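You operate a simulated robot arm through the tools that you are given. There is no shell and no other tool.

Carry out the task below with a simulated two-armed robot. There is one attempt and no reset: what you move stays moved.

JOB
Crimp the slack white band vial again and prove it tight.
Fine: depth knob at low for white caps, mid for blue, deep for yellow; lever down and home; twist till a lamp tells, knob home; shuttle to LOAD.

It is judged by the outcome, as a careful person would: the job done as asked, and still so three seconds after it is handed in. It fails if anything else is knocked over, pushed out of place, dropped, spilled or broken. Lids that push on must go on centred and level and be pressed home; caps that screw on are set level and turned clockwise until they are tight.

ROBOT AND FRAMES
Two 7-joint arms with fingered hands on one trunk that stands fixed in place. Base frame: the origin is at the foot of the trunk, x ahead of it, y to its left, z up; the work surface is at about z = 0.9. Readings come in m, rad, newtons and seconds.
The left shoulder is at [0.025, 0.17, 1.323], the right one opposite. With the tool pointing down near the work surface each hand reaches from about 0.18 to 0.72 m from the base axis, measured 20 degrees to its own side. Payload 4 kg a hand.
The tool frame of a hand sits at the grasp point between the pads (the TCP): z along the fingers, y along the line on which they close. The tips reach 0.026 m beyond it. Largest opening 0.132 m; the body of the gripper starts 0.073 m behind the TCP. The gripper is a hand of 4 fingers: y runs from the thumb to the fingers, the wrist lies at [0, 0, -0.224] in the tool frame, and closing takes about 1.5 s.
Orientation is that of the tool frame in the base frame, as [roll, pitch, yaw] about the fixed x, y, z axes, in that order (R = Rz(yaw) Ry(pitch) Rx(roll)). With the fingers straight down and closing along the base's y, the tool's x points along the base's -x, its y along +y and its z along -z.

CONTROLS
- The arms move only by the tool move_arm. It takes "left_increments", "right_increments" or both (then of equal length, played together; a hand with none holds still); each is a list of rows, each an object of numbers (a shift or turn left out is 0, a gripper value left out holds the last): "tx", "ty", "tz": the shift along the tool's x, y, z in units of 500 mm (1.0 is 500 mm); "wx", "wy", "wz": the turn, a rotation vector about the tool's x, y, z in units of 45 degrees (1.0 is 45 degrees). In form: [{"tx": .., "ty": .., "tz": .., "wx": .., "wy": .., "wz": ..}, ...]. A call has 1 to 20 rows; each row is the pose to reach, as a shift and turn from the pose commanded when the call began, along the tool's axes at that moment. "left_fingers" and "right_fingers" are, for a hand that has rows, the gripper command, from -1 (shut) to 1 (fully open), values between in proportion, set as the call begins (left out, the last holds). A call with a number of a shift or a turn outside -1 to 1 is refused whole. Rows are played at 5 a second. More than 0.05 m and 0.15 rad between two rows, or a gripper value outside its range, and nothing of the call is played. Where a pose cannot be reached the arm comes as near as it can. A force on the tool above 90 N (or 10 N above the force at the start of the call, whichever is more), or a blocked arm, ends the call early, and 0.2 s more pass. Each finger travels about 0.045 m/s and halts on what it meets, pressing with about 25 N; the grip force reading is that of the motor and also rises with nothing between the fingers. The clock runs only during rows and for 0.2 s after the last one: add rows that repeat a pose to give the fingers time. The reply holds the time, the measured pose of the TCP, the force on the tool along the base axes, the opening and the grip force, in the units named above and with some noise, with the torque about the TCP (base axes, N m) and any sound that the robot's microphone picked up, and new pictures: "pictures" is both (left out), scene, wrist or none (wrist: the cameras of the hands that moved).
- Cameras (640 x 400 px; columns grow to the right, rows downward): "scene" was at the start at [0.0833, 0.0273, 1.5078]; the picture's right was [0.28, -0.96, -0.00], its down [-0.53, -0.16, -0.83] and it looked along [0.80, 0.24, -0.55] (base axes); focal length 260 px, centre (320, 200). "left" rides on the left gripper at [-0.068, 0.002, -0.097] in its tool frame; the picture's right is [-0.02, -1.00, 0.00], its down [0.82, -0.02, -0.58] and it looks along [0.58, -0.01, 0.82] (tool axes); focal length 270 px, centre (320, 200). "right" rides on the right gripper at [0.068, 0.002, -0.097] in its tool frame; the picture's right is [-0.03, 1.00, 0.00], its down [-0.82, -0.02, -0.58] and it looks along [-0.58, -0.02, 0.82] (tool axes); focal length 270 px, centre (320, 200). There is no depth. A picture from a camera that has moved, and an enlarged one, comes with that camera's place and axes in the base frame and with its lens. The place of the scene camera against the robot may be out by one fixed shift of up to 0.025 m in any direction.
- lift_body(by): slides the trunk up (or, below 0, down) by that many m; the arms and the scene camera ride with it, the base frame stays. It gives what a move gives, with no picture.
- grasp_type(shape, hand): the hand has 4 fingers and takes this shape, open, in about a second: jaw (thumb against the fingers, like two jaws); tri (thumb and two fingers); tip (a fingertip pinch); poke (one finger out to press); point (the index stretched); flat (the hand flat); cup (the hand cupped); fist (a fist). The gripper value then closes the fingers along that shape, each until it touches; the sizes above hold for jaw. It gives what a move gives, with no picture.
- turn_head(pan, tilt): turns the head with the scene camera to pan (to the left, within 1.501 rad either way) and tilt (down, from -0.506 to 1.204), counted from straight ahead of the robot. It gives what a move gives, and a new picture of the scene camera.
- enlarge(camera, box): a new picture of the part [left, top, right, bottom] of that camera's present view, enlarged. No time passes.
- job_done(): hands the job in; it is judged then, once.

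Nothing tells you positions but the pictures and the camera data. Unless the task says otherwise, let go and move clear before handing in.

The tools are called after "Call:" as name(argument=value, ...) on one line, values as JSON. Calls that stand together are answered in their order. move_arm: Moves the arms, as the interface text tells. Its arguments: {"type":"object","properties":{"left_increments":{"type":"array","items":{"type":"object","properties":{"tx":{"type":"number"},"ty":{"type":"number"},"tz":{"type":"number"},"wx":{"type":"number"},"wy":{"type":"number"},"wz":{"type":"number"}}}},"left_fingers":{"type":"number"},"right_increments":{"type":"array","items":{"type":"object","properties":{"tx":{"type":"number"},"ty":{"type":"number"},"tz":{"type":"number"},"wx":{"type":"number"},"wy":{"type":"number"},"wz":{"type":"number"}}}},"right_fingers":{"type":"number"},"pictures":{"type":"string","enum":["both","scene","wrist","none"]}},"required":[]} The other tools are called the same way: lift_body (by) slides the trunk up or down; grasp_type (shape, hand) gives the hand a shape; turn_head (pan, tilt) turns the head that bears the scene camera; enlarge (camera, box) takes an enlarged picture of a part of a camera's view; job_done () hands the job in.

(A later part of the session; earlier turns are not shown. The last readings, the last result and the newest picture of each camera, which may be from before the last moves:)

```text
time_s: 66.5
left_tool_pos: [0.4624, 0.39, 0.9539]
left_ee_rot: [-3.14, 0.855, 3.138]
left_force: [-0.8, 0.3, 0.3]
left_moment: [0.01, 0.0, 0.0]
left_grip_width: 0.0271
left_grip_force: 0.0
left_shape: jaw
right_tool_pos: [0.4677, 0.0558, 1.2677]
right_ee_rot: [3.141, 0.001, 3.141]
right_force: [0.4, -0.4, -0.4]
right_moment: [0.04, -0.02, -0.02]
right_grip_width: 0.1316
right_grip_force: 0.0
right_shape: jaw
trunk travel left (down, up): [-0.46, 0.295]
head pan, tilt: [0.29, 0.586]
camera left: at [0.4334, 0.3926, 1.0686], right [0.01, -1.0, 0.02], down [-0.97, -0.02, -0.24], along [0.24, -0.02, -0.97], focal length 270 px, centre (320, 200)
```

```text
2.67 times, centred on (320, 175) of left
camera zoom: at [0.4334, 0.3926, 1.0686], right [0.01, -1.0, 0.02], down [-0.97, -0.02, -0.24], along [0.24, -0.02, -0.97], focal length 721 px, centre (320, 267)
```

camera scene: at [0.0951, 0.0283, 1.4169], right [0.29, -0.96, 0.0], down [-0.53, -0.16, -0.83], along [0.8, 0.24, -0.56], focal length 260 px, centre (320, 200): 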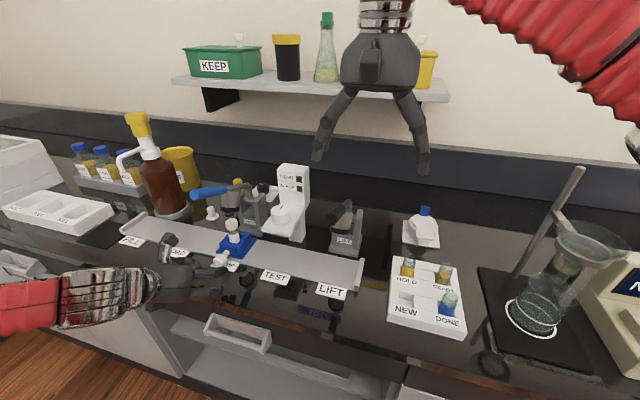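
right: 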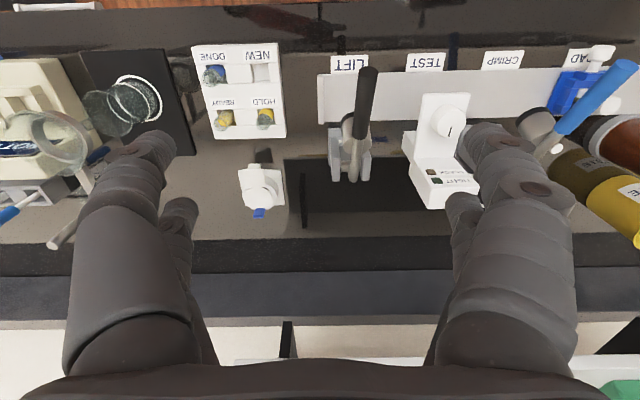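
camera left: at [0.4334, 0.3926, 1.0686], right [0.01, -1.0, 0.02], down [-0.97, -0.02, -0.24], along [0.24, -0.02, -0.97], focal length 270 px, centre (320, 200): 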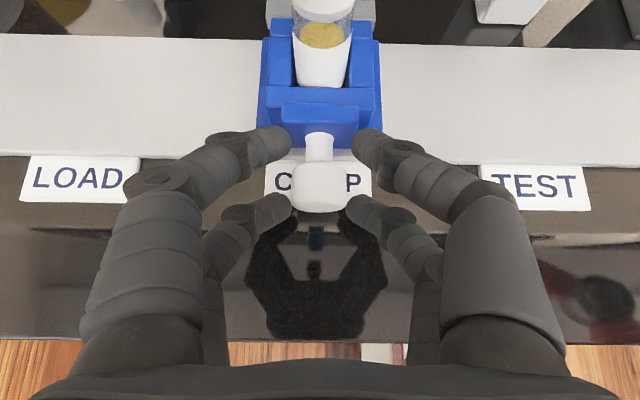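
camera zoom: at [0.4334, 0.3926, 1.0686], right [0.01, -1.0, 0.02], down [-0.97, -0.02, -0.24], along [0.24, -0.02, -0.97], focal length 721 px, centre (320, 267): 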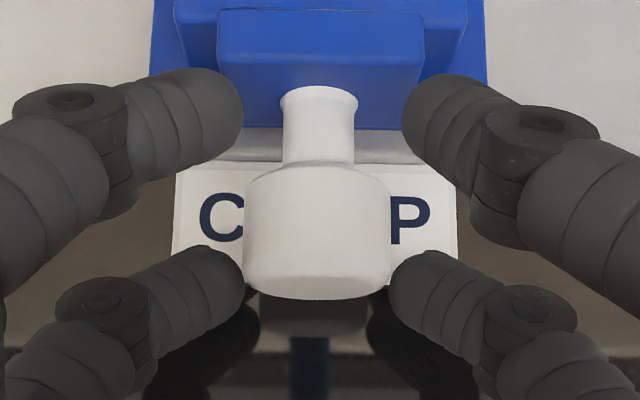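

Holding the handle. Sliding the shuttle 140 mm to TEST.

Call:
move_arm(left_increments=[{"ty": -0.015}, {"ty": -0.04}, {"ty": -0.07}, {"ty": -0.1}, {"ty": -0.13}, {"ty": -0.16}, {"ty": -0.19}, {"ty": -0.22}, {"ty": -0.25}, {"ty": -0.27}, {"ty": -0.28}, {"ty": -0.28}], pictures="both")

Call:
enlarge(camera="left", box=[200, 60, 440, 210])

Call:
enlarge(camera="scene", box=[200, 155, 360, 255])

```text
time_s: 69.0
left_tool_pos: [0.4627, 0.2515, 0.959]
left_ee_rot: [-3.14, 0.849, 3.14]
left_force: [0.3, -0.6, 0.2]
left_moment: [-0.02, 0.01, 0.01]
left_grip_width: 0.0268
left_grip_force: 0.1
left_shape: jaw
left hand out of reach, approached as far as the arm can: row 10, 11, 12
right_tool_pos: [0.4684, 0.057, 1.268]
right_ee_rot: [-3.141, -0.002, 3.141]
right_force: [-0.2, -0.1, -0.3]
right_moment: [0.01, -0.02, 0.0]
right_grip_width: 0.1316
right_grip_force: 0.0
right_shape: jaw
trunk travel left (down, up): [-0.46, 0.295]
head pan, tilt: [0.29, 0.586]
camera scene: at [0.0935, 0.0275, 1.4174], right [0.28, -0.96, 0.0], down [-0.53, -0.16, -0.83], along [0.8, 0.24, -0.55], focal length 260 px, centre (320, 200)
camera left: at [0.4354, 0.2535, 1.0729], right [0.01, -1.0, 0.02], down [-0.97, -0.02, -0.23], along [0.23, -0.02, -0.97], focal length 270 px, centre (320, 200)
```

scene: 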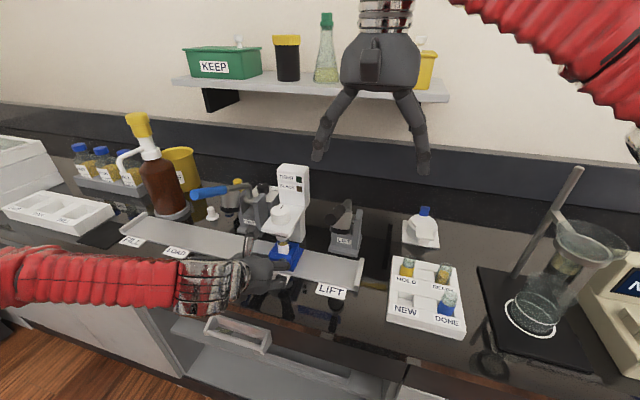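
left: 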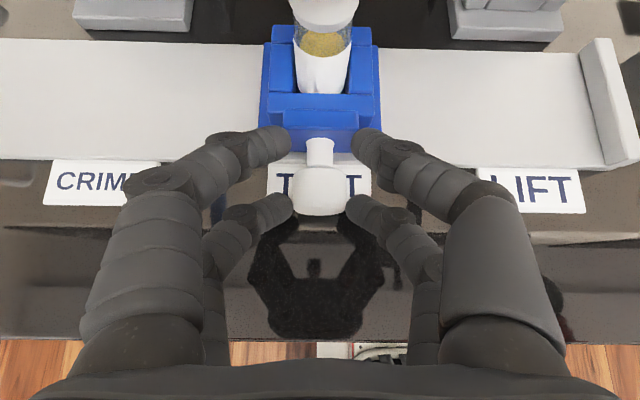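

```text
2.67 times, centred on (320, 135) of left
camera zoom: at [0.4354, 0.2535, 1.0729], right [0.01, -1.0, 0.02], down [-0.97, -0.02, -0.23], along [0.23, -0.02, -0.97], focal length 721 px, centre (320, 373)
```

zoom: 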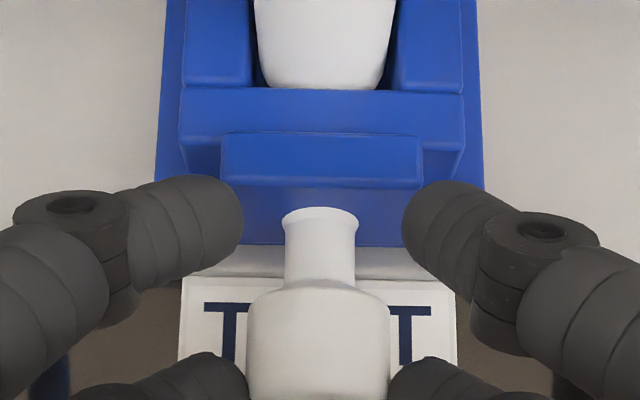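

```text
4.00 times, centred on (280, 205) of scene
camera zoom: at [0.0935, 0.0275, 1.4174], right [0.28, -0.96, 0.0], down [-0.53, -0.16, -0.83], along [0.8, 0.24, -0.55], focal length 1039 px, centre (480, 180)
```

zoom: 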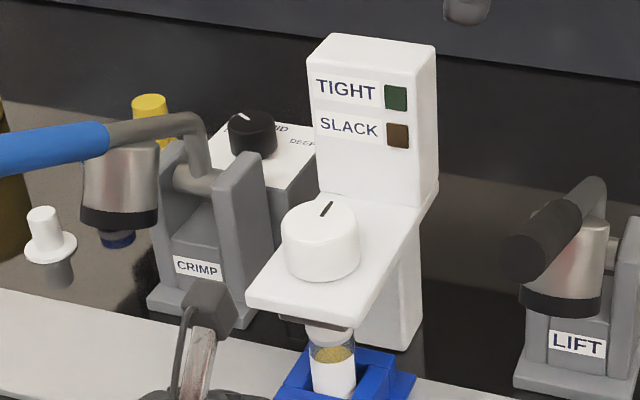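

The shuttle is centred on TEST with the vial under the test chuck. I release the handle and rise straight up, clear of the test plate.

Call:
move_arm(left_increments=[{"tx": 0}, {"tx": 0}, {"tx": 0}, {"tx": 0}, {"tx": 0}], left_fingers=0.09, pictures="none")

Call:
move_arm(left_increments=[{"tx": -0.0084, "tz": -0.0207, "wy": 0.16}, {"tx": -0.0168, "tz": -0.0414, "wy": 0.31}, {"tx": -0.0768, "tz": -0.0944, "wy": 0.31}, {"tx": -0.1519, "tz": -0.1604, "wy": 0.31}, {"tx": -0.227, "tz": -0.2265, "wy": 0.31}, {"tx": -0.302, "tz": -0.2926, "wy": 0.31}, {"tx": -0.362, "tz": -0.3455, "wy": 0.31}, {"tx": -0.362, "tz": -0.3455, "wy": 0.31}], pictures="both")

Call:
enlarge(camera="scene", box=[200, 165, 360, 265])

Call:
enlarge(camera="left", box=[200, 60, 440, 210])

```text
time_s: 70.2
left_tool_pos: [0.4629, 0.2499, 0.9578]
left_ee_rot: [-3.14, 0.85, 3.137]
left_force: [0.2, -0.2, -0.4]
left_moment: [0.0, -0.01, 0.01]
left_grip_width: 0.0712
left_grip_force: 0.0
left_shape: jaw
right_tool_pos: [0.468, 0.057, 1.268]
right_ee_rot: [3.141, 0.001, -3.141]
right_force: [0.9, 0.5, 0.3]
right_moment: [0.0, -0.02, 0.0]
right_grip_width: 0.1319
right_grip_force: 0.0
right_shape: jaw
trunk travel left (down, up): [-0.46, 0.295]
head pan, tilt: [0.29, 0.586]
```

```text
time_s: 72.0
left_tool_pos: [0.4513, 0.2504, 1.2093]
left_ee_rot: [3.141, 0.611, 3.138]
left_force: [0.5, -0.2, 0.1]
left_moment: [0.02, -0.03, -0.03]
left_grip_width: 0.0717
left_grip_force: 0.2
left_shape: jaw
right_tool_pos: [0.4682, 0.0562, 1.2675]
right_ee_rot: [3.141, -0.002, -3.14]
right_force: [-0.1, -0.8, -0.8]
right_moment: [0.01, -0.01, 0.01]
right_grip_width: 0.1321
right_grip_force: 0.1
right_shape: jaw
trunk travel left (down, up): [-0.46, 0.295]
head pan, tilt: [0.29, 0.586]
camera scene: at [0.0938, 0.0276, 1.4173], right [0.28, -0.96, 0.0], down [-0.53, -0.16, -0.83], along [0.8, 0.24, -0.55], focal length 260 px, centre (320, 200)
camera left: at [0.4515, 0.2533, 1.3272], right [0.02, -1.0, 0.01], down [-1.0, -0.02, 0.0], along [0.0, -0.02, -1.0], focal length 270 px, centre (320, 200)
```

scene: 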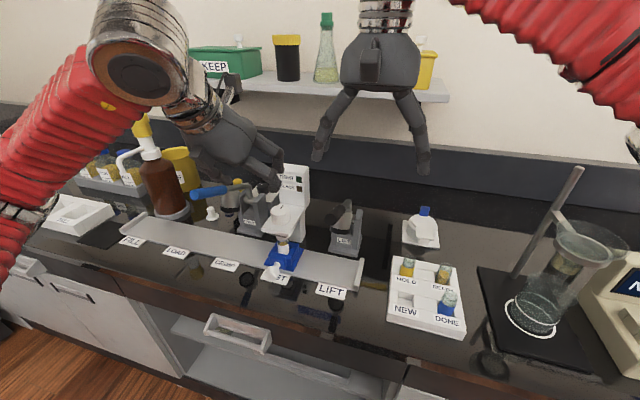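
left: 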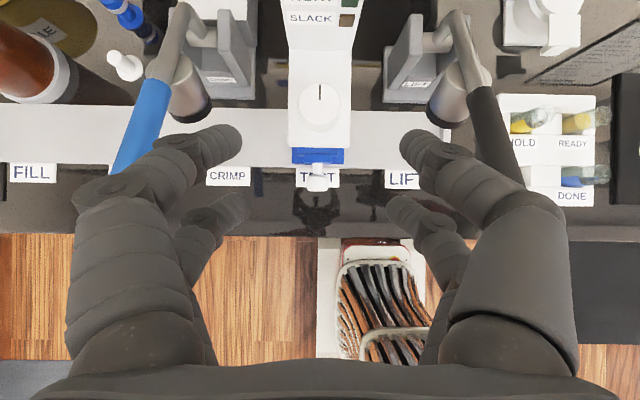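

```text
4.00 times, centred on (280, 215) of scene
camera zoom: at [0.0938, 0.0276, 1.4173], right [0.28, -0.96, 0.0], down [-0.53, -0.16, -0.83], along [0.8, 0.24, -0.55], focal length 1039 px, centre (480, 140)
```

zoom: 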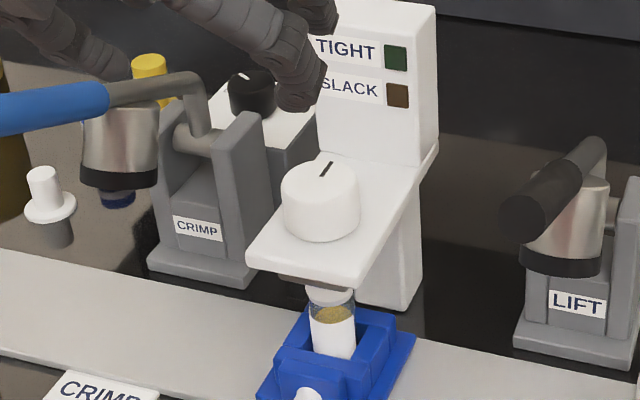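

```text
2.67 times, centred on (320, 135) of left
camera zoom: at [0.4515, 0.2533, 1.3272], right [0.02, -1.0, 0.01], down [-1.0, -0.02, 0.0], along [0.0, -0.02, -1.0], focal length 721 px, centre (320, 373)
```

zoom: 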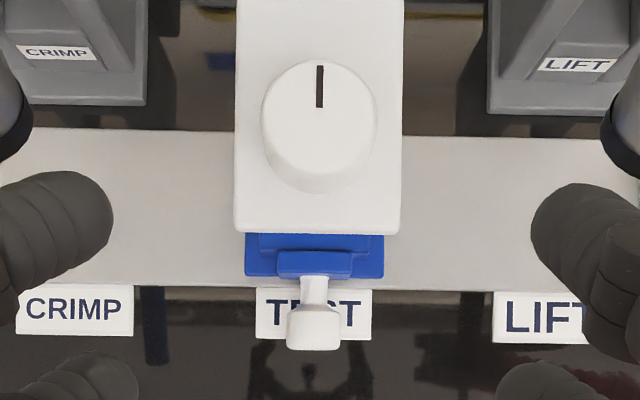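

The test knob points home (straight back), centred about (0.547, 0.252), top z ≈ 1.053. I move above it with a steep hand.

Call:
move_arm(left_increments=[{"tx": -0.014, "tz": 0.044, "wy": 0.11}, {"tx": -0.029, "ty": 0.001, "tz": 0.088, "wy": 0.22}, {"tx": -0.043, "ty": 0.002, "tz": 0.132, "wy": 0.33}, {"tx": -0.058, "ty": 0.002, "tz": 0.176, "wy": 0.44}, {"tx": -0.0722, "ty": 0.0026, "tz": 0.22, "wy": 0.5556}, {"tx": -0.0722, "ty": 0.0026, "tz": 0.22, "wy": 0.5556}], pictures="both")

Call:
enlarge(camera="left", box=[200, 120, 440, 270])

Call:
enlarge(camera="scene", box=[210, 125, 370, 225])

```text
time_s: 73.5
left_tool_pos: [0.543, 0.251, 1.1385]
left_ee_rot: [3.141, 0.175, 3.139]
left_force: [-0.2, 0.0, -0.7]
left_moment: [-0.01, -0.02, -0.01]
left_grip_width: 0.0716
left_grip_force: 0.0
left_shape: jaw
right_tool_pos: [0.4672, 0.0569, 1.2676]
right_ee_rot: [3.14, 0.0, 3.141]
right_force: [0.3, 0.3, -0.2]
right_moment: [-0.01, -0.03, 0.02]
right_grip_width: 0.1322
right_grip_force: 0.1
right_shape: jaw
trunk travel left (down, up): [-0.46, 0.295]
head pan, tilt: [0.29, 0.586]
camera scene: at [0.0932, 0.0274, 1.4174], right [0.28, -0.96, 0.0], down [-0.53, -0.16, -0.83], along [0.8, 0.24, -0.55], focal length 260 px, centre (320, 200)
camera left: at [0.5936, 0.2537, 1.2456], right [0.02, -1.0, 0.0], down [-0.9, -0.02, 0.43], along [-0.43, -0.01, -0.9], focal length 270 px, centre (320, 200)
```

scene: 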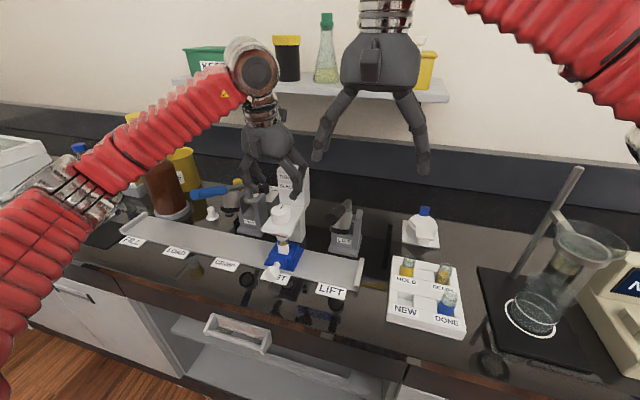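
left: 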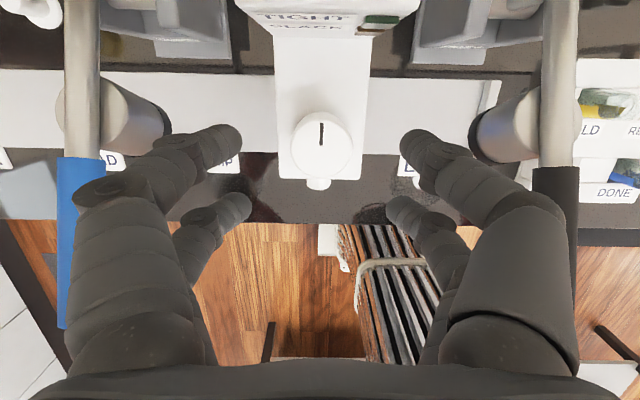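

```text
2.67 times, centred on (320, 195) of left
camera zoom: at [0.5936, 0.2537, 1.2456], right [0.02, -1.0, 0.0], down [-0.9, -0.02, 0.43], along [-0.43, -0.01, -0.9], focal length 721 px, centre (320, 213)
```

zoom: 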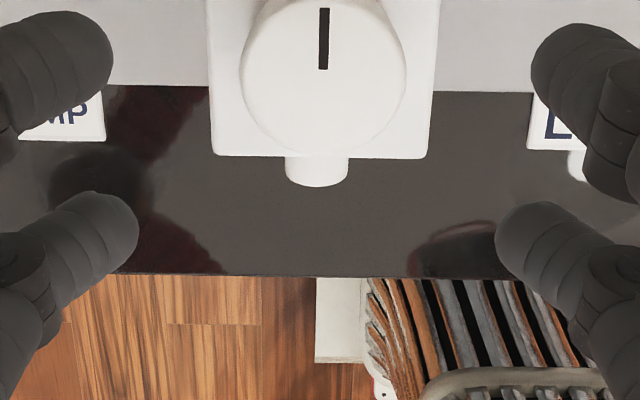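

```text
4.00 times, centred on (290, 175) of scene
camera zoom: at [0.0932, 0.0274, 1.4174], right [0.28, -0.96, 0.0], down [-0.53, -0.16, -0.83], along [0.8, 0.24, -0.55], focal length 1039 px, centre (440, 300)
```

zoom: 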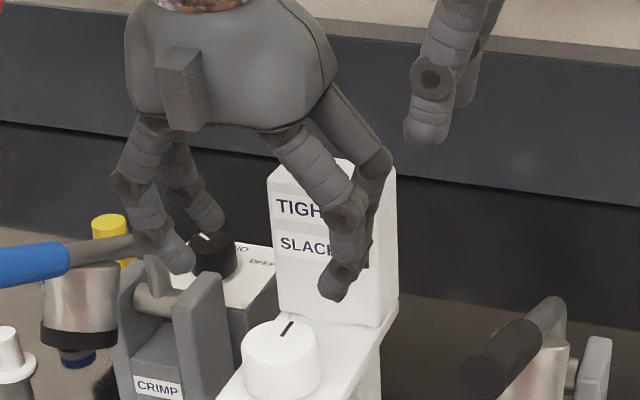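

Call:
move_arm(left_increments=[{"tx": 0.007, "tz": 0.037}, {"tx": 0.014, "tz": 0.074}, {"tx": 0.02, "tz": 0.11}, {"tx": 0.0255, "ty": 0.001, "tz": 0.1387}, {"tx": 0.0255, "ty": 0.001, "tz": 0.1387}], pictures="both")

Call:
enlarge(camera="left", box=[200, 120, 440, 270])

Call:
enlarge(camera="scene", box=[210, 145, 370, 245])

```text
time_s: 74.7
left_tool_pos: [0.5444, 0.2511, 1.0686]
left_ee_rot: [3.14, 0.177, 3.139]
left_force: [0.6, -0.6, 0.1]
left_moment: [-0.01, -0.01, 0.05]
left_grip_width: 0.0713
left_grip_force: 0.1
left_shape: jaw
right_tool_pos: [0.4685, 0.0562, 1.268]
right_ee_rot: [3.14, -0.003, -3.141]
right_force: [-0.1, -0.1, 0.3]
right_moment: [-0.02, 0.0, 0.04]
right_grip_width: 0.1319
right_grip_force: 0.1
right_shape: jaw
trunk travel left (down, up): [-0.46, 0.295]
head pan, tilt: [0.29, 0.586]
camera scene: at [0.0939, 0.0273, 1.4174], right [0.28, -0.96, 0.0], down [-0.53, -0.16, -0.83], along [0.8, 0.24, -0.55], focal length 260 px, centre (320, 200)
camera left: at [0.5942, 0.2545, 1.1749], right [0.02, -1.0, 0.01], down [-0.9, -0.02, 0.43], along [-0.43, -0.01, -0.91], focal length 270 px, centre (320, 200)
```

scene: 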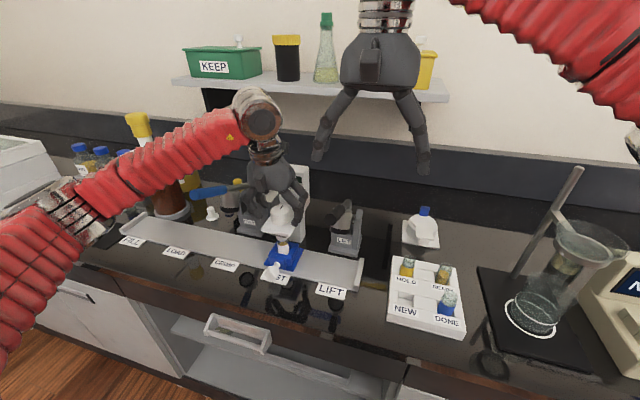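
left: 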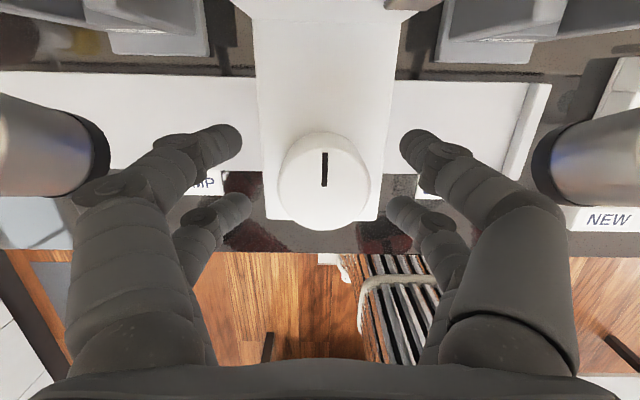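

```text
2.67 times, centred on (320, 195) of left
camera zoom: at [0.5942, 0.2545, 1.1749], right [0.02, -1.0, 0.01], down [-0.9, -0.02, 0.43], along [-0.43, -0.01, -0.91], focal length 721 px, centre (320, 213)
```

zoom: 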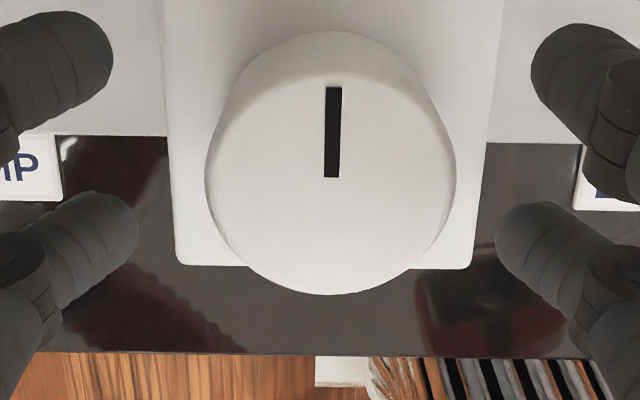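

```text
4.00 times, centred on (290, 195) of scene
camera zoom: at [0.0939, 0.0273, 1.4174], right [0.28, -0.96, 0.0], down [-0.53, -0.16, -0.83], along [0.8, 0.24, -0.55], focal length 1039 px, centre (440, 220)
```

zoom: 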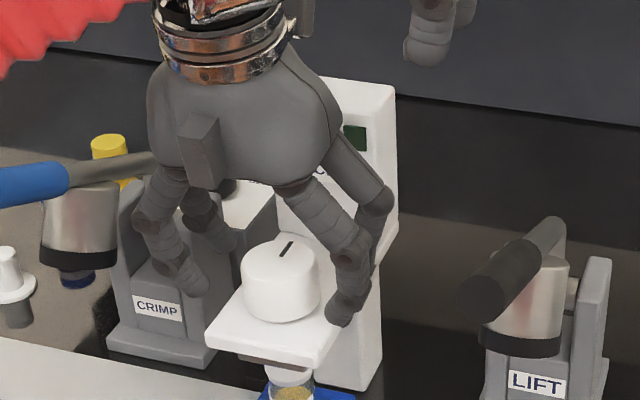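

The hand sits around the test knob. I check whether the right hand's camera can see the lamps.

Call:
enlarge(camera="right", box=[360, 100, 640, 275])

Call:
enlarge(camera="scene", box=[270, 155, 334, 195])

```text
2.29 times, centred on (500, 188) of right
camera zoom: at [0.3995, 0.0581, 1.3629], right [0.03, 1.0, 0.0], down [0.82, -0.02, 0.58], along [0.58, -0.02, -0.82], focal length 618 px, centre (-91, 229)
```

zoom: 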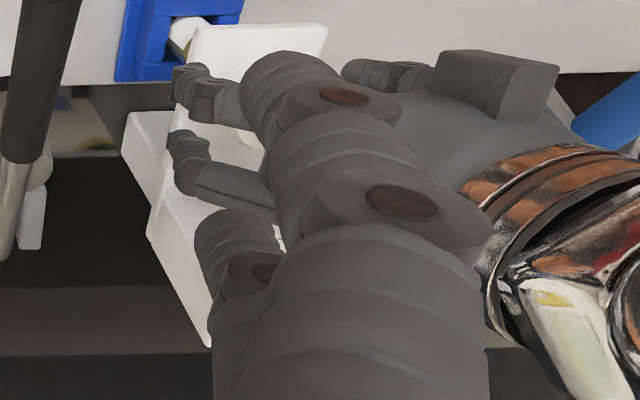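

```text
10.00 times, centred on (302, 175) of scene
camera zoom: at [0.0939, 0.0273, 1.4174], right [0.28, -0.96, 0.0], down [-0.53, -0.16, -0.83], along [0.8, 0.24, -0.55], focal length 2598 px, centre (500, 450)
```

zoom: 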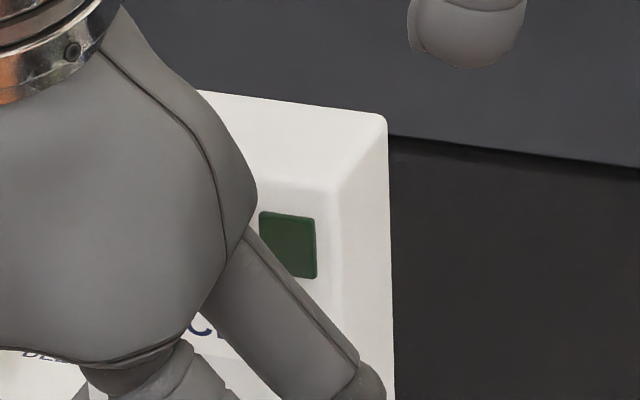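

The TIGHT lamp is visible from the head camera. I grip the test knob.

Call:
move_arm(left_increments=[{"ty": -0.003}, {"ty": -0.003}, {"ty": -0.003}, {"ty": -0.003}, {"ty": -0.003}, {"ty": -0.003}, {"ty": -0.003}], left_fingers=-1, pictures="wrist")

Call:
enlarge(camera="left", box=[200, 120, 440, 270])

```text
time_s: 76.2
left_tool_pos: [0.5441, 0.2503, 1.0665]
left_ee_rot: [-3.14, 0.174, 3.139]
left_force: [0.5, 1.5, -3.6]
left_moment: [0.11, 0.3, 0.02]
left_grip_width: 0.0207
left_grip_force: 25.0
left_shape: jaw
right_tool_pos: [0.4681, 0.0568, 1.2673]
right_ee_rot: [-3.14, -0.002, 3.141]
right_force: [-0.4, -0.4, -0.1]
right_moment: [0.01, 0.01, -0.02]
right_grip_width: 0.132
right_grip_force: 0.1
right_shape: jaw
trunk travel left (down, up): [-0.46, 0.295]
head pan, tilt: [0.29, 0.586]
camera left: at [0.5951, 0.2535, 1.1746], right [0.02, -1.0, 0.0], down [-0.9, -0.02, 0.43], along [-0.43, -0.01, -0.9], focal length 270 px, centre (320, 200)
```

left: 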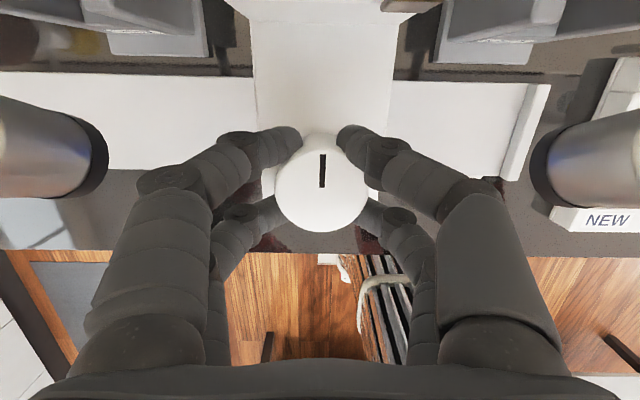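

```text
2.67 times, centred on (320, 195) of left
camera zoom: at [0.5951, 0.2535, 1.1746], right [0.02, -1.0, 0.0], down [-0.9, -0.02, 0.43], along [-0.43, -0.01, -0.9], focal length 721 px, centre (320, 213)
```

zoom: 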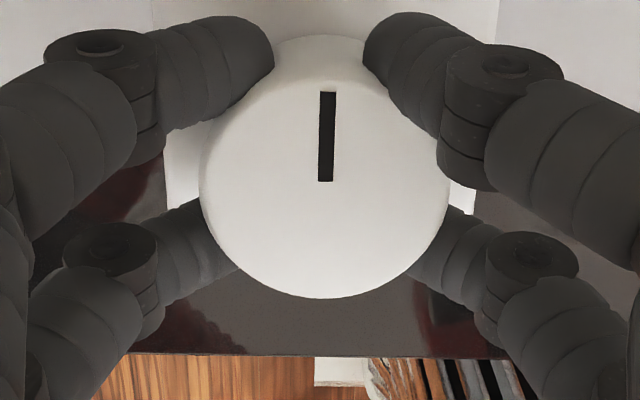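

All four fingers hold the knob. I twist gently clockwise first and watch torque and lamp.

Call:
move_arm(left_increments=[{"wx": 0.013, "wz": 0.073}, {"wx": 0.026, "wz": 0.146}, {"wx": 0.0387, "wz": 0.2189}, {"wx": 0.058, "wz": 0.328}, {"wx": 0.077, "wz": 0.438}], pictures="both")

Call:
enlarge(camera="left", box=[200, 120, 440, 270])

Call:
enlarge(camera="scene", box=[270, 155, 334, 195])

```text
time_s: 77.5
left_tool_pos: [0.5452, 0.2512, 1.067]
left_ee_rot: [-3.14, 0.177, 2.788]
left_force: [3.2, 3.1, -3.2]
left_moment: [0.27, 0.3, 0.83]
left_grip_width: 0.0194
left_grip_force: 24.8
left_shape: jaw
right_tool_pos: [0.4683, 0.0565, 1.2678]
right_ee_rot: [-3.141, -0.001, -3.142]
right_force: [-0.5, 0.4, 0.0]
right_moment: [-0.03, 0.01, -0.02]
right_grip_width: 0.1319
right_grip_force: 0.0
right_shape: jaw
trunk travel left (down, up): [-0.46, 0.295]
head pan, tilt: [0.29, 0.586]
camera scene: at [0.0946, 0.0279, 1.4173], right [0.28, -0.96, 0.0], down [-0.53, -0.16, -0.83], along [0.8, 0.24, -0.56], focal length 260 px, centre (320, 200)
camera left: at [0.5925, 0.2363, 1.1744], right [-0.32, -0.95, 0.0], down [-0.86, 0.29, 0.43], along [-0.4, 0.13, -0.9], focal length 270 px, centre (320, 200)
```

scene: 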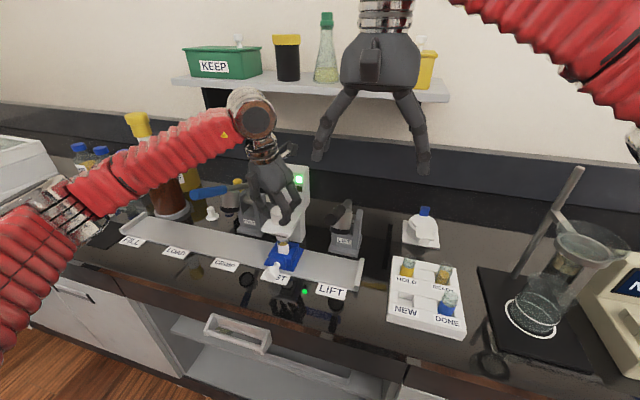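
left: 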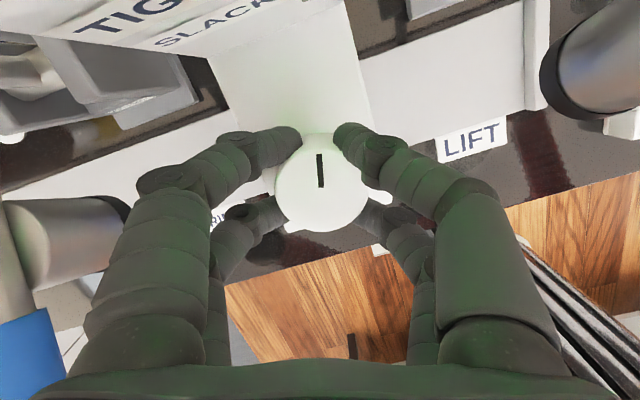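

```text
2.67 times, centred on (320, 195) of left
camera zoom: at [0.5925, 0.2363, 1.1744], right [-0.32, -0.95, 0.0], down [-0.86, 0.29, 0.43], along [-0.4, 0.13, -0.9], focal length 721 px, centre (320, 213)
```

zoom: 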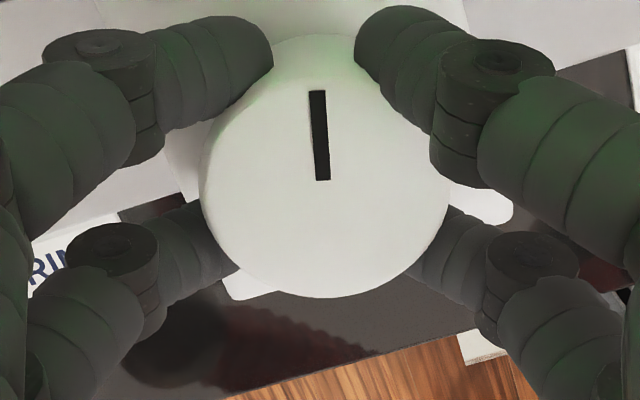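

```text
10.00 times, centred on (302, 175) of scene
camera zoom: at [0.0946, 0.0279, 1.4173], right [0.28, -0.96, 0.0], down [-0.53, -0.16, -0.83], along [0.8, 0.24, -0.56], focal length 2598 px, centre (500, 450)
```

zoom: 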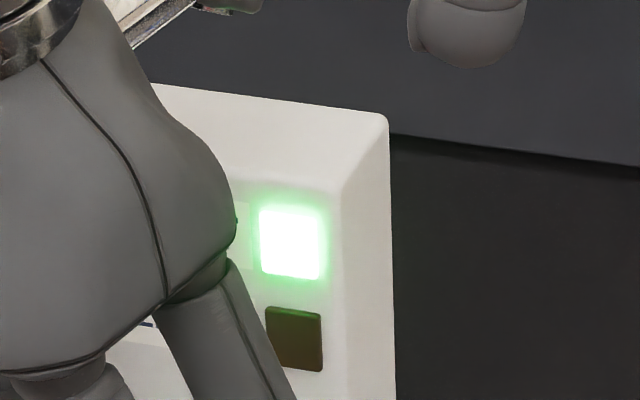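

The TIGHT lamp lights. Now I turn the knob back home.

Call:
move_arm(left_increments=[{"wx": -0.0155, "wz": -0.0876}, {"wx": -0.031, "wz": -0.175}, {"wx": -0.0465, "wz": -0.263}, {"wx": -0.062, "wz": -0.35}, {"wx": -0.077, "wz": -0.438}, {"wx": -0.077, "wz": -0.438}], pictures="both")

Call:
enlarge(camera="left", box=[200, 120, 440, 270])

Call:
enlarge(camera="scene", box=[270, 155, 334, 195])

```text
time_s: 78.8
left_tool_pos: [0.5444, 0.2504, 1.0673]
left_ee_rot: [-3.141, 0.174, 3.136]
left_force: [4.2, 3.0, -3.3]
left_moment: [0.14, 0.31, -0.51]
left_grip_width: 0.0192
left_grip_force: 24.9
left_shape: jaw
right_tool_pos: [0.4685, 0.0567, 1.2659]
right_ee_rot: [3.141, -0.002, -3.14]
right_force: [-0.6, 0.8, -0.9]
right_moment: [0.02, 0.01, 0.02]
right_grip_width: 0.132
right_grip_force: 0.1
right_shape: jaw
trunk travel left (down, up): [-0.46, 0.295]
head pan, tilt: [0.29, 0.586]
camera scene: at [0.095, 0.0279, 1.4172], right [0.28, -0.96, 0.0], down [-0.53, -0.16, -0.83], along [0.8, 0.24, -0.56], focal length 260 px, centre (320, 200)
camera left: at [0.5951, 0.2532, 1.1745], right [0.02, -1.0, 0.01], down [-0.9, -0.02, 0.43], along [-0.43, -0.01, -0.9], focal length 270 px, centre (320, 200)
```

scene: 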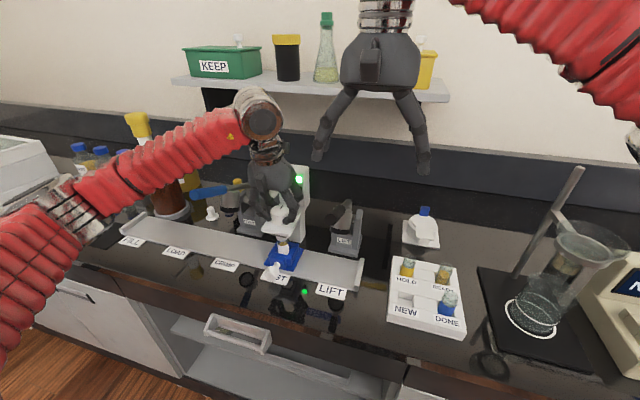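
left: 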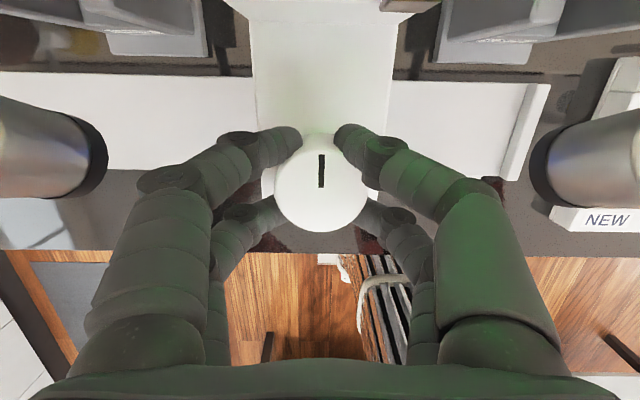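

```text
2.67 times, centred on (320, 195) of left
camera zoom: at [0.5951, 0.2532, 1.1745], right [0.02, -1.0, 0.01], down [-0.9, -0.02, 0.43], along [-0.43, -0.01, -0.9], focal length 721 px, centre (320, 213)
```

zoom: 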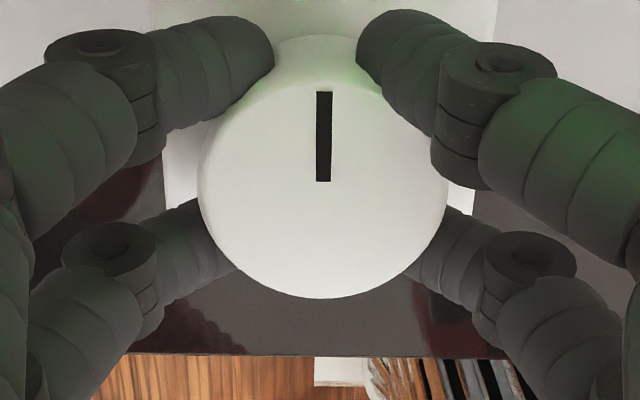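

```text
10.00 times, centred on (302, 175) of scene
camera zoom: at [0.095, 0.0279, 1.4172], right [0.28, -0.96, 0.0], down [-0.53, -0.16, -0.83], along [0.8, 0.24, -0.56], focal length 2598 px, centre (500, 450)
```

zoom: 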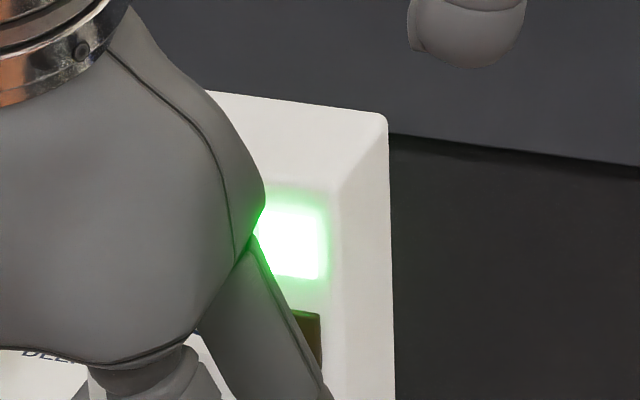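

The knob is back at home and TIGHT stays lit. I release and rise to verify.

Call:
move_arm(left_increments=[{"tx": 0}, {"tx": 0}, {"tx": 0}, {"tx": 0}, {"tx": 0}], left_fingers=0.09, pictures="none")

Call:
enlarge(camera="left", box=[260, 140, 388, 220])

Call:
move_arm(left_increments=[{"tx": -0.014, "tz": -0.079}, {"tx": -0.028, "tz": -0.158}, {"tx": -0.042, "tz": -0.236}, {"tx": -0.042, "tz": -0.236}], pictures="both")

Call:
enlarge(camera="left", box=[256, 90, 384, 170])

Call:
enlarge(camera="scene", box=[220, 155, 348, 235])

```text
time_s: 80.0
left_tool_pos: [0.5442, 0.2488, 1.0685]
left_ee_rot: [3.141, 0.176, 3.138]
left_force: [0.2, -1.6, -0.2]
left_moment: [-0.02, -0.01, -0.01]
left_grip_width: 0.0717
left_grip_force: 0.0
left_shape: jaw
right_tool_pos: [0.4675, 0.0558, 1.2677]
right_ee_rot: [-3.142, 0.0, -3.141]
right_force: [0.0, 0.3, 0.1]
right_moment: [0.0, 0.0, 0.01]
right_grip_width: 0.1319
right_grip_force: 0.1
right_shape: jaw
trunk travel left (down, up): [-0.46, 0.295]
head pan, tilt: [0.29, 0.586]
```

```text
5.00 times, centred on (324, 180) of left
camera zoom: at [0.5945, 0.2528, 1.1751], right [0.02, -1.0, 0.0], down [-0.9, -0.02, 0.43], along [-0.43, -0.01, -0.9], focal length 1351 px, centre (300, 300)
```

zoom: 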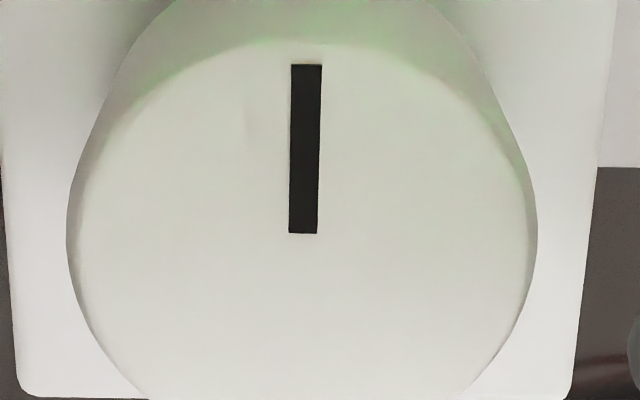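

```text
time_s: 81.0
left_tool_pos: [0.544, 0.2516, 1.1885]
left_ee_rot: [3.14, 0.176, 3.139]
left_force: [-0.3, -0.2, 0.1]
left_moment: [0.0, -0.02, 0.01]
left_grip_width: 0.0716
left_grip_force: 0.1
left_shape: jaw
right_tool_pos: [0.4696, 0.0569, 1.2668]
right_ee_rot: [-3.141, -0.003, -3.141]
right_force: [-0.3, 0.4, 0.1]
right_moment: [-0.01, -0.01, 0.01]
right_grip_width: 0.1317
right_grip_force: 0.1
right_shape: jaw
trunk travel left (down, up): [-0.46, 0.295]
head pan, tilt: [0.29, 0.586]
camera scene: at [0.0943, 0.0277, 1.4173], right [0.28, -0.96, 0.0], down [-0.53, -0.16, -0.83], along [0.8, 0.24, -0.55], focal length 260 px, centre (320, 200)
camera left: at [0.594, 0.2544, 1.2964], right [0.02, -1.0, 0.01], down [-0.9, -0.02, 0.43], along [-0.43, -0.01, -0.9], focal length 270 px, centre (320, 200)
```

scene: 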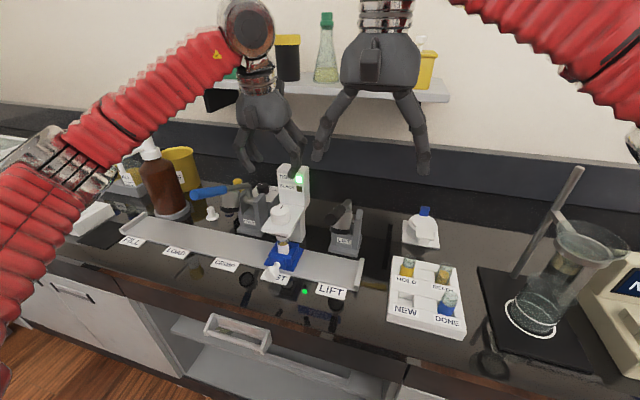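
left: 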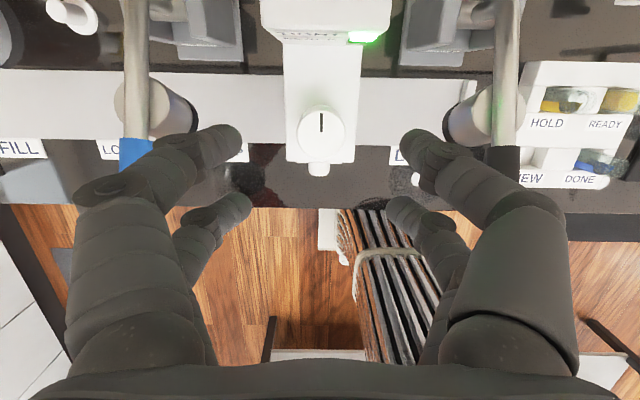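

```text
5.00 times, centred on (320, 130) of left
camera zoom: at [0.594, 0.2544, 1.2964], right [0.02, -1.0, 0.01], down [-0.9, -0.02, 0.43], along [-0.43, -0.01, -0.9], focal length 1351 px, centre (320, 550)
```

zoom: 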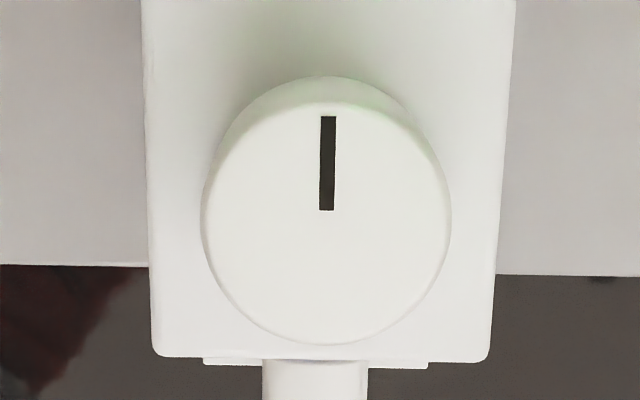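

```text
5.00 times, centred on (284, 195) of scene
camera zoom: at [0.0943, 0.0277, 1.4173], right [0.28, -0.96, 0.0], down [-0.53, -0.16, -0.83], along [0.8, 0.24, -0.55], focal length 1299 px, centre (500, 225)
```

zoom: 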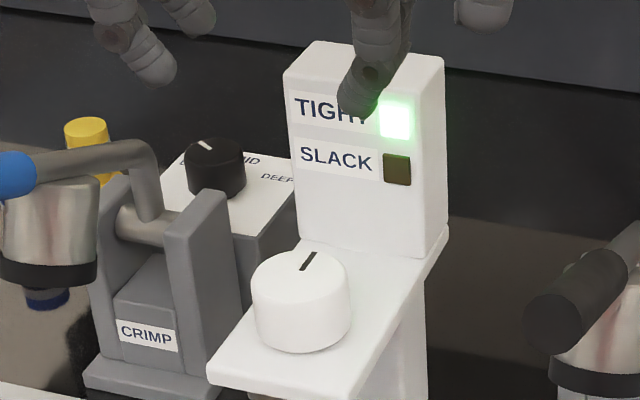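

Knob home, TIGHT lit. Now I take the hand back down to the shuttle handle the same way it left.

Call:
move_arm(left_increments=[{"tx": 0.035, "tz": -0.015, "wy": -0.11}, {"tx": 0.07, "tz": -0.03, "wy": -0.22}, {"tx": 0.105, "ty": -0.001, "tz": -0.045, "wy": -0.33}, {"tx": 0.14, "ty": -0.002, "tz": -0.06, "wy": -0.44}, {"tx": 0.1739, "ty": -0.002, "tz": -0.0734, "wy": -0.5556}, {"tx": 0.1739, "ty": -0.002, "tz": -0.0734, "wy": -0.5556}], pictures="none")

Call:
move_arm(left_increments=[{"tx": 0.05, "tz": 0.071}, {"tx": 0.1, "tz": 0.143}, {"tx": 0.15, "tz": 0.214}, {"tx": 0.2, "tz": 0.285}, {"tx": 0.235, "tz": 0.335}, {"tx": 0.2629, "tz": 0.3751}, {"tx": 0.2629, "tz": 0.3751}], pictures="both")

Call:
enlarge(camera="left", box=[200, 100, 440, 250])

```text
time_s: 82.5
left_tool_pos: [0.4512, 0.2489, 1.2089]
left_ee_rot: [-3.141, 0.613, 3.137]
left_force: [-0.1, -0.1, 0.1]
left_moment: [-0.02, -0.01, 0.01]
left_grip_width: 0.0712
left_grip_force: 0.0
left_shape: jaw
right_tool_pos: [0.4694, 0.0557, 1.2667]
right_ee_rot: [-3.142, -0.003, 3.139]
right_force: [-0.7, 0.5, -0.2]
right_moment: [0.02, 0.0, -0.03]
right_grip_width: 0.1321
right_grip_force: 0.0
right_shape: jaw
trunk travel left (down, up): [-0.46, 0.295]
head pan, tilt: [0.29, 0.586]
```

```text
time_s: 84.0
left_tool_pos: [0.4524, 0.2486, 0.9787]
left_ee_rot: [-3.141, 0.613, 3.139]
left_force: [-0.6, -0.3, 0.1]
left_moment: [0.01, -0.01, -0.02]
left_grip_width: 0.0714
left_grip_force: 0.0
left_shape: jaw
right_tool_pos: [0.4681, 0.0563, 1.2668]
right_ee_rot: [-3.141, 0.0, -3.141]
right_force: [0.4, 0.1, 0.8]
right_moment: [-0.01, 0.02, -0.06]
right_grip_width: 0.1321
right_grip_force: 0.1
right_shape: jaw
trunk travel left (down, up): [-0.46, 0.295]
head pan, tilt: [0.29, 0.586]
camera scene: at [0.0937, 0.0272, 1.4174], right [0.28, -0.96, 0.0], down [-0.53, -0.16, -0.83], along [0.8, 0.24, -0.55], focal length 260 px, centre (320, 200)
camera left: at [0.4521, 0.2519, 1.0976], right [0.02, -1.0, 0.01], down [-1.0, -0.02, 0.0], along [0.0, -0.01, -1.0], focal length 270 px, centre (320, 200)
```

scene: 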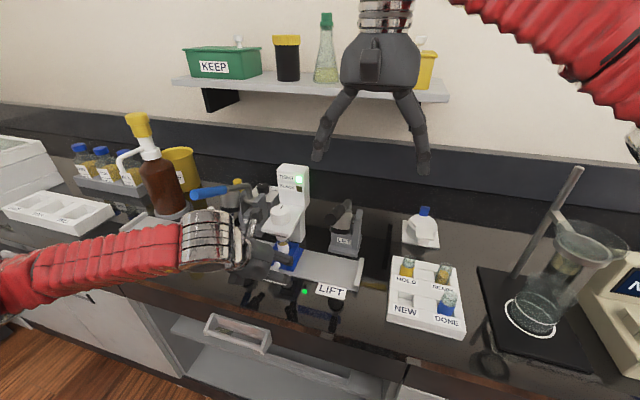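
left: 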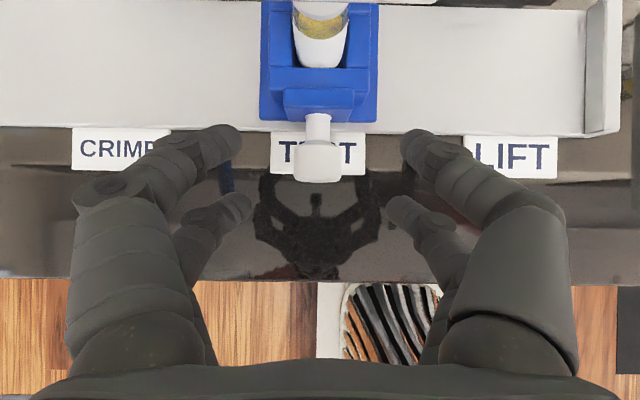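

```text
2.67 times, centred on (320, 175) of left
camera zoom: at [0.4521, 0.2519, 1.0976], right [0.02, -1.0, 0.01], down [-1.0, -0.02, 0.0], along [0.0, -0.01, -1.0], focal length 721 px, centre (320, 267)
```

zoom: 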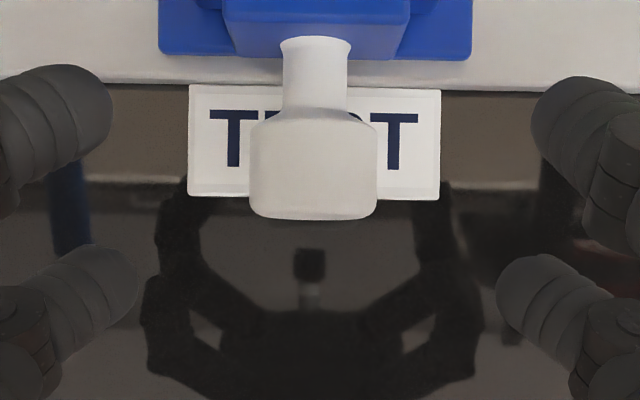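

Call:
move_arm(left_increments=[{"tx": 0.0024, "tz": 0.0154, "wy": -0.1}, {"tx": 0.0048, "ty": 0.001, "tz": 0.031, "wy": -0.2}, {"tx": 0.0072, "ty": 0.002, "tz": 0.0462, "wy": -0.3}, {"tx": 0.0072, "ty": 0.002, "tz": 0.0462, "wy": -0.3}], pictures="none")

Call:
move_arm(left_increments=[{"tx": 0}, {"tx": 0}, {"tx": 0}, {"tx": 0}, {"tx": 0}], left_fingers=-0.6, pictures="wrist")

Call:
enlarge(camera="left", box=[200, 100, 440, 250])

```text
time_s: 85.0
left_tool_pos: [0.4625, 0.2514, 0.9584]
left_ee_rot: [-3.14, 0.847, 3.138]
left_force: [-0.3, -0.4, 0.7]
left_moment: [0.0, 0.01, 0.03]
left_grip_width: 0.0712
left_grip_force: 0.0
left_shape: jaw
right_tool_pos: [0.4672, 0.0553, 1.2667]
right_ee_rot: [3.141, -0.001, 3.141]
right_force: [-0.5, -0.3, 0.2]
right_moment: [0.03, -0.03, -0.04]
right_grip_width: 0.1318
right_grip_force: 0.1
right_shape: jaw
trunk travel left (down, up): [-0.46, 0.295]
head pan, tilt: [0.29, 0.586]
```

```text
time_s: 86.2
left_tool_pos: [0.4631, 0.2514, 0.9594]
left_ee_rot: [-3.139, 0.849, 3.137]
left_force: [0.7, -0.1, -0.9]
left_moment: [0.0, 0.02, 0.02]
left_grip_width: 0.0271
left_grip_force: 0.1
left_shape: jaw
right_tool_pos: [0.468, 0.0564, 1.2667]
right_ee_rot: [-3.141, 0.0, 3.141]
right_force: [0.0, -0.4, 0.1]
right_moment: [-0.01, 0.02, 0.0]
right_grip_width: 0.1322
right_grip_force: 0.1
right_shape: jaw
trunk travel left (down, up): [-0.46, 0.295]
head pan, tilt: [0.29, 0.586]
camera left: at [0.4348, 0.2537, 1.0741], right [0.01, -1.0, 0.02], down [-0.97, -0.02, -0.23], along [0.23, -0.02, -0.97], focal length 270 px, centre (320, 200)
```

left: 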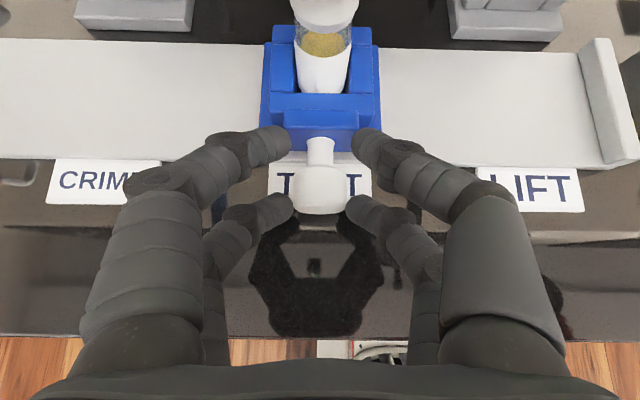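

```text
2.67 times, centred on (320, 175) of left
camera zoom: at [0.4348, 0.2537, 1.0741], right [0.01, -1.0, 0.02], down [-0.97, -0.02, -0.23], along [0.23, -0.02, -0.97], focal length 721 px, centre (320, 267)
```

zoom: 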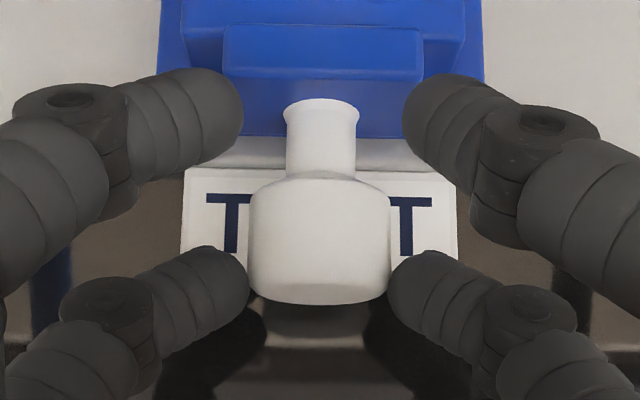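

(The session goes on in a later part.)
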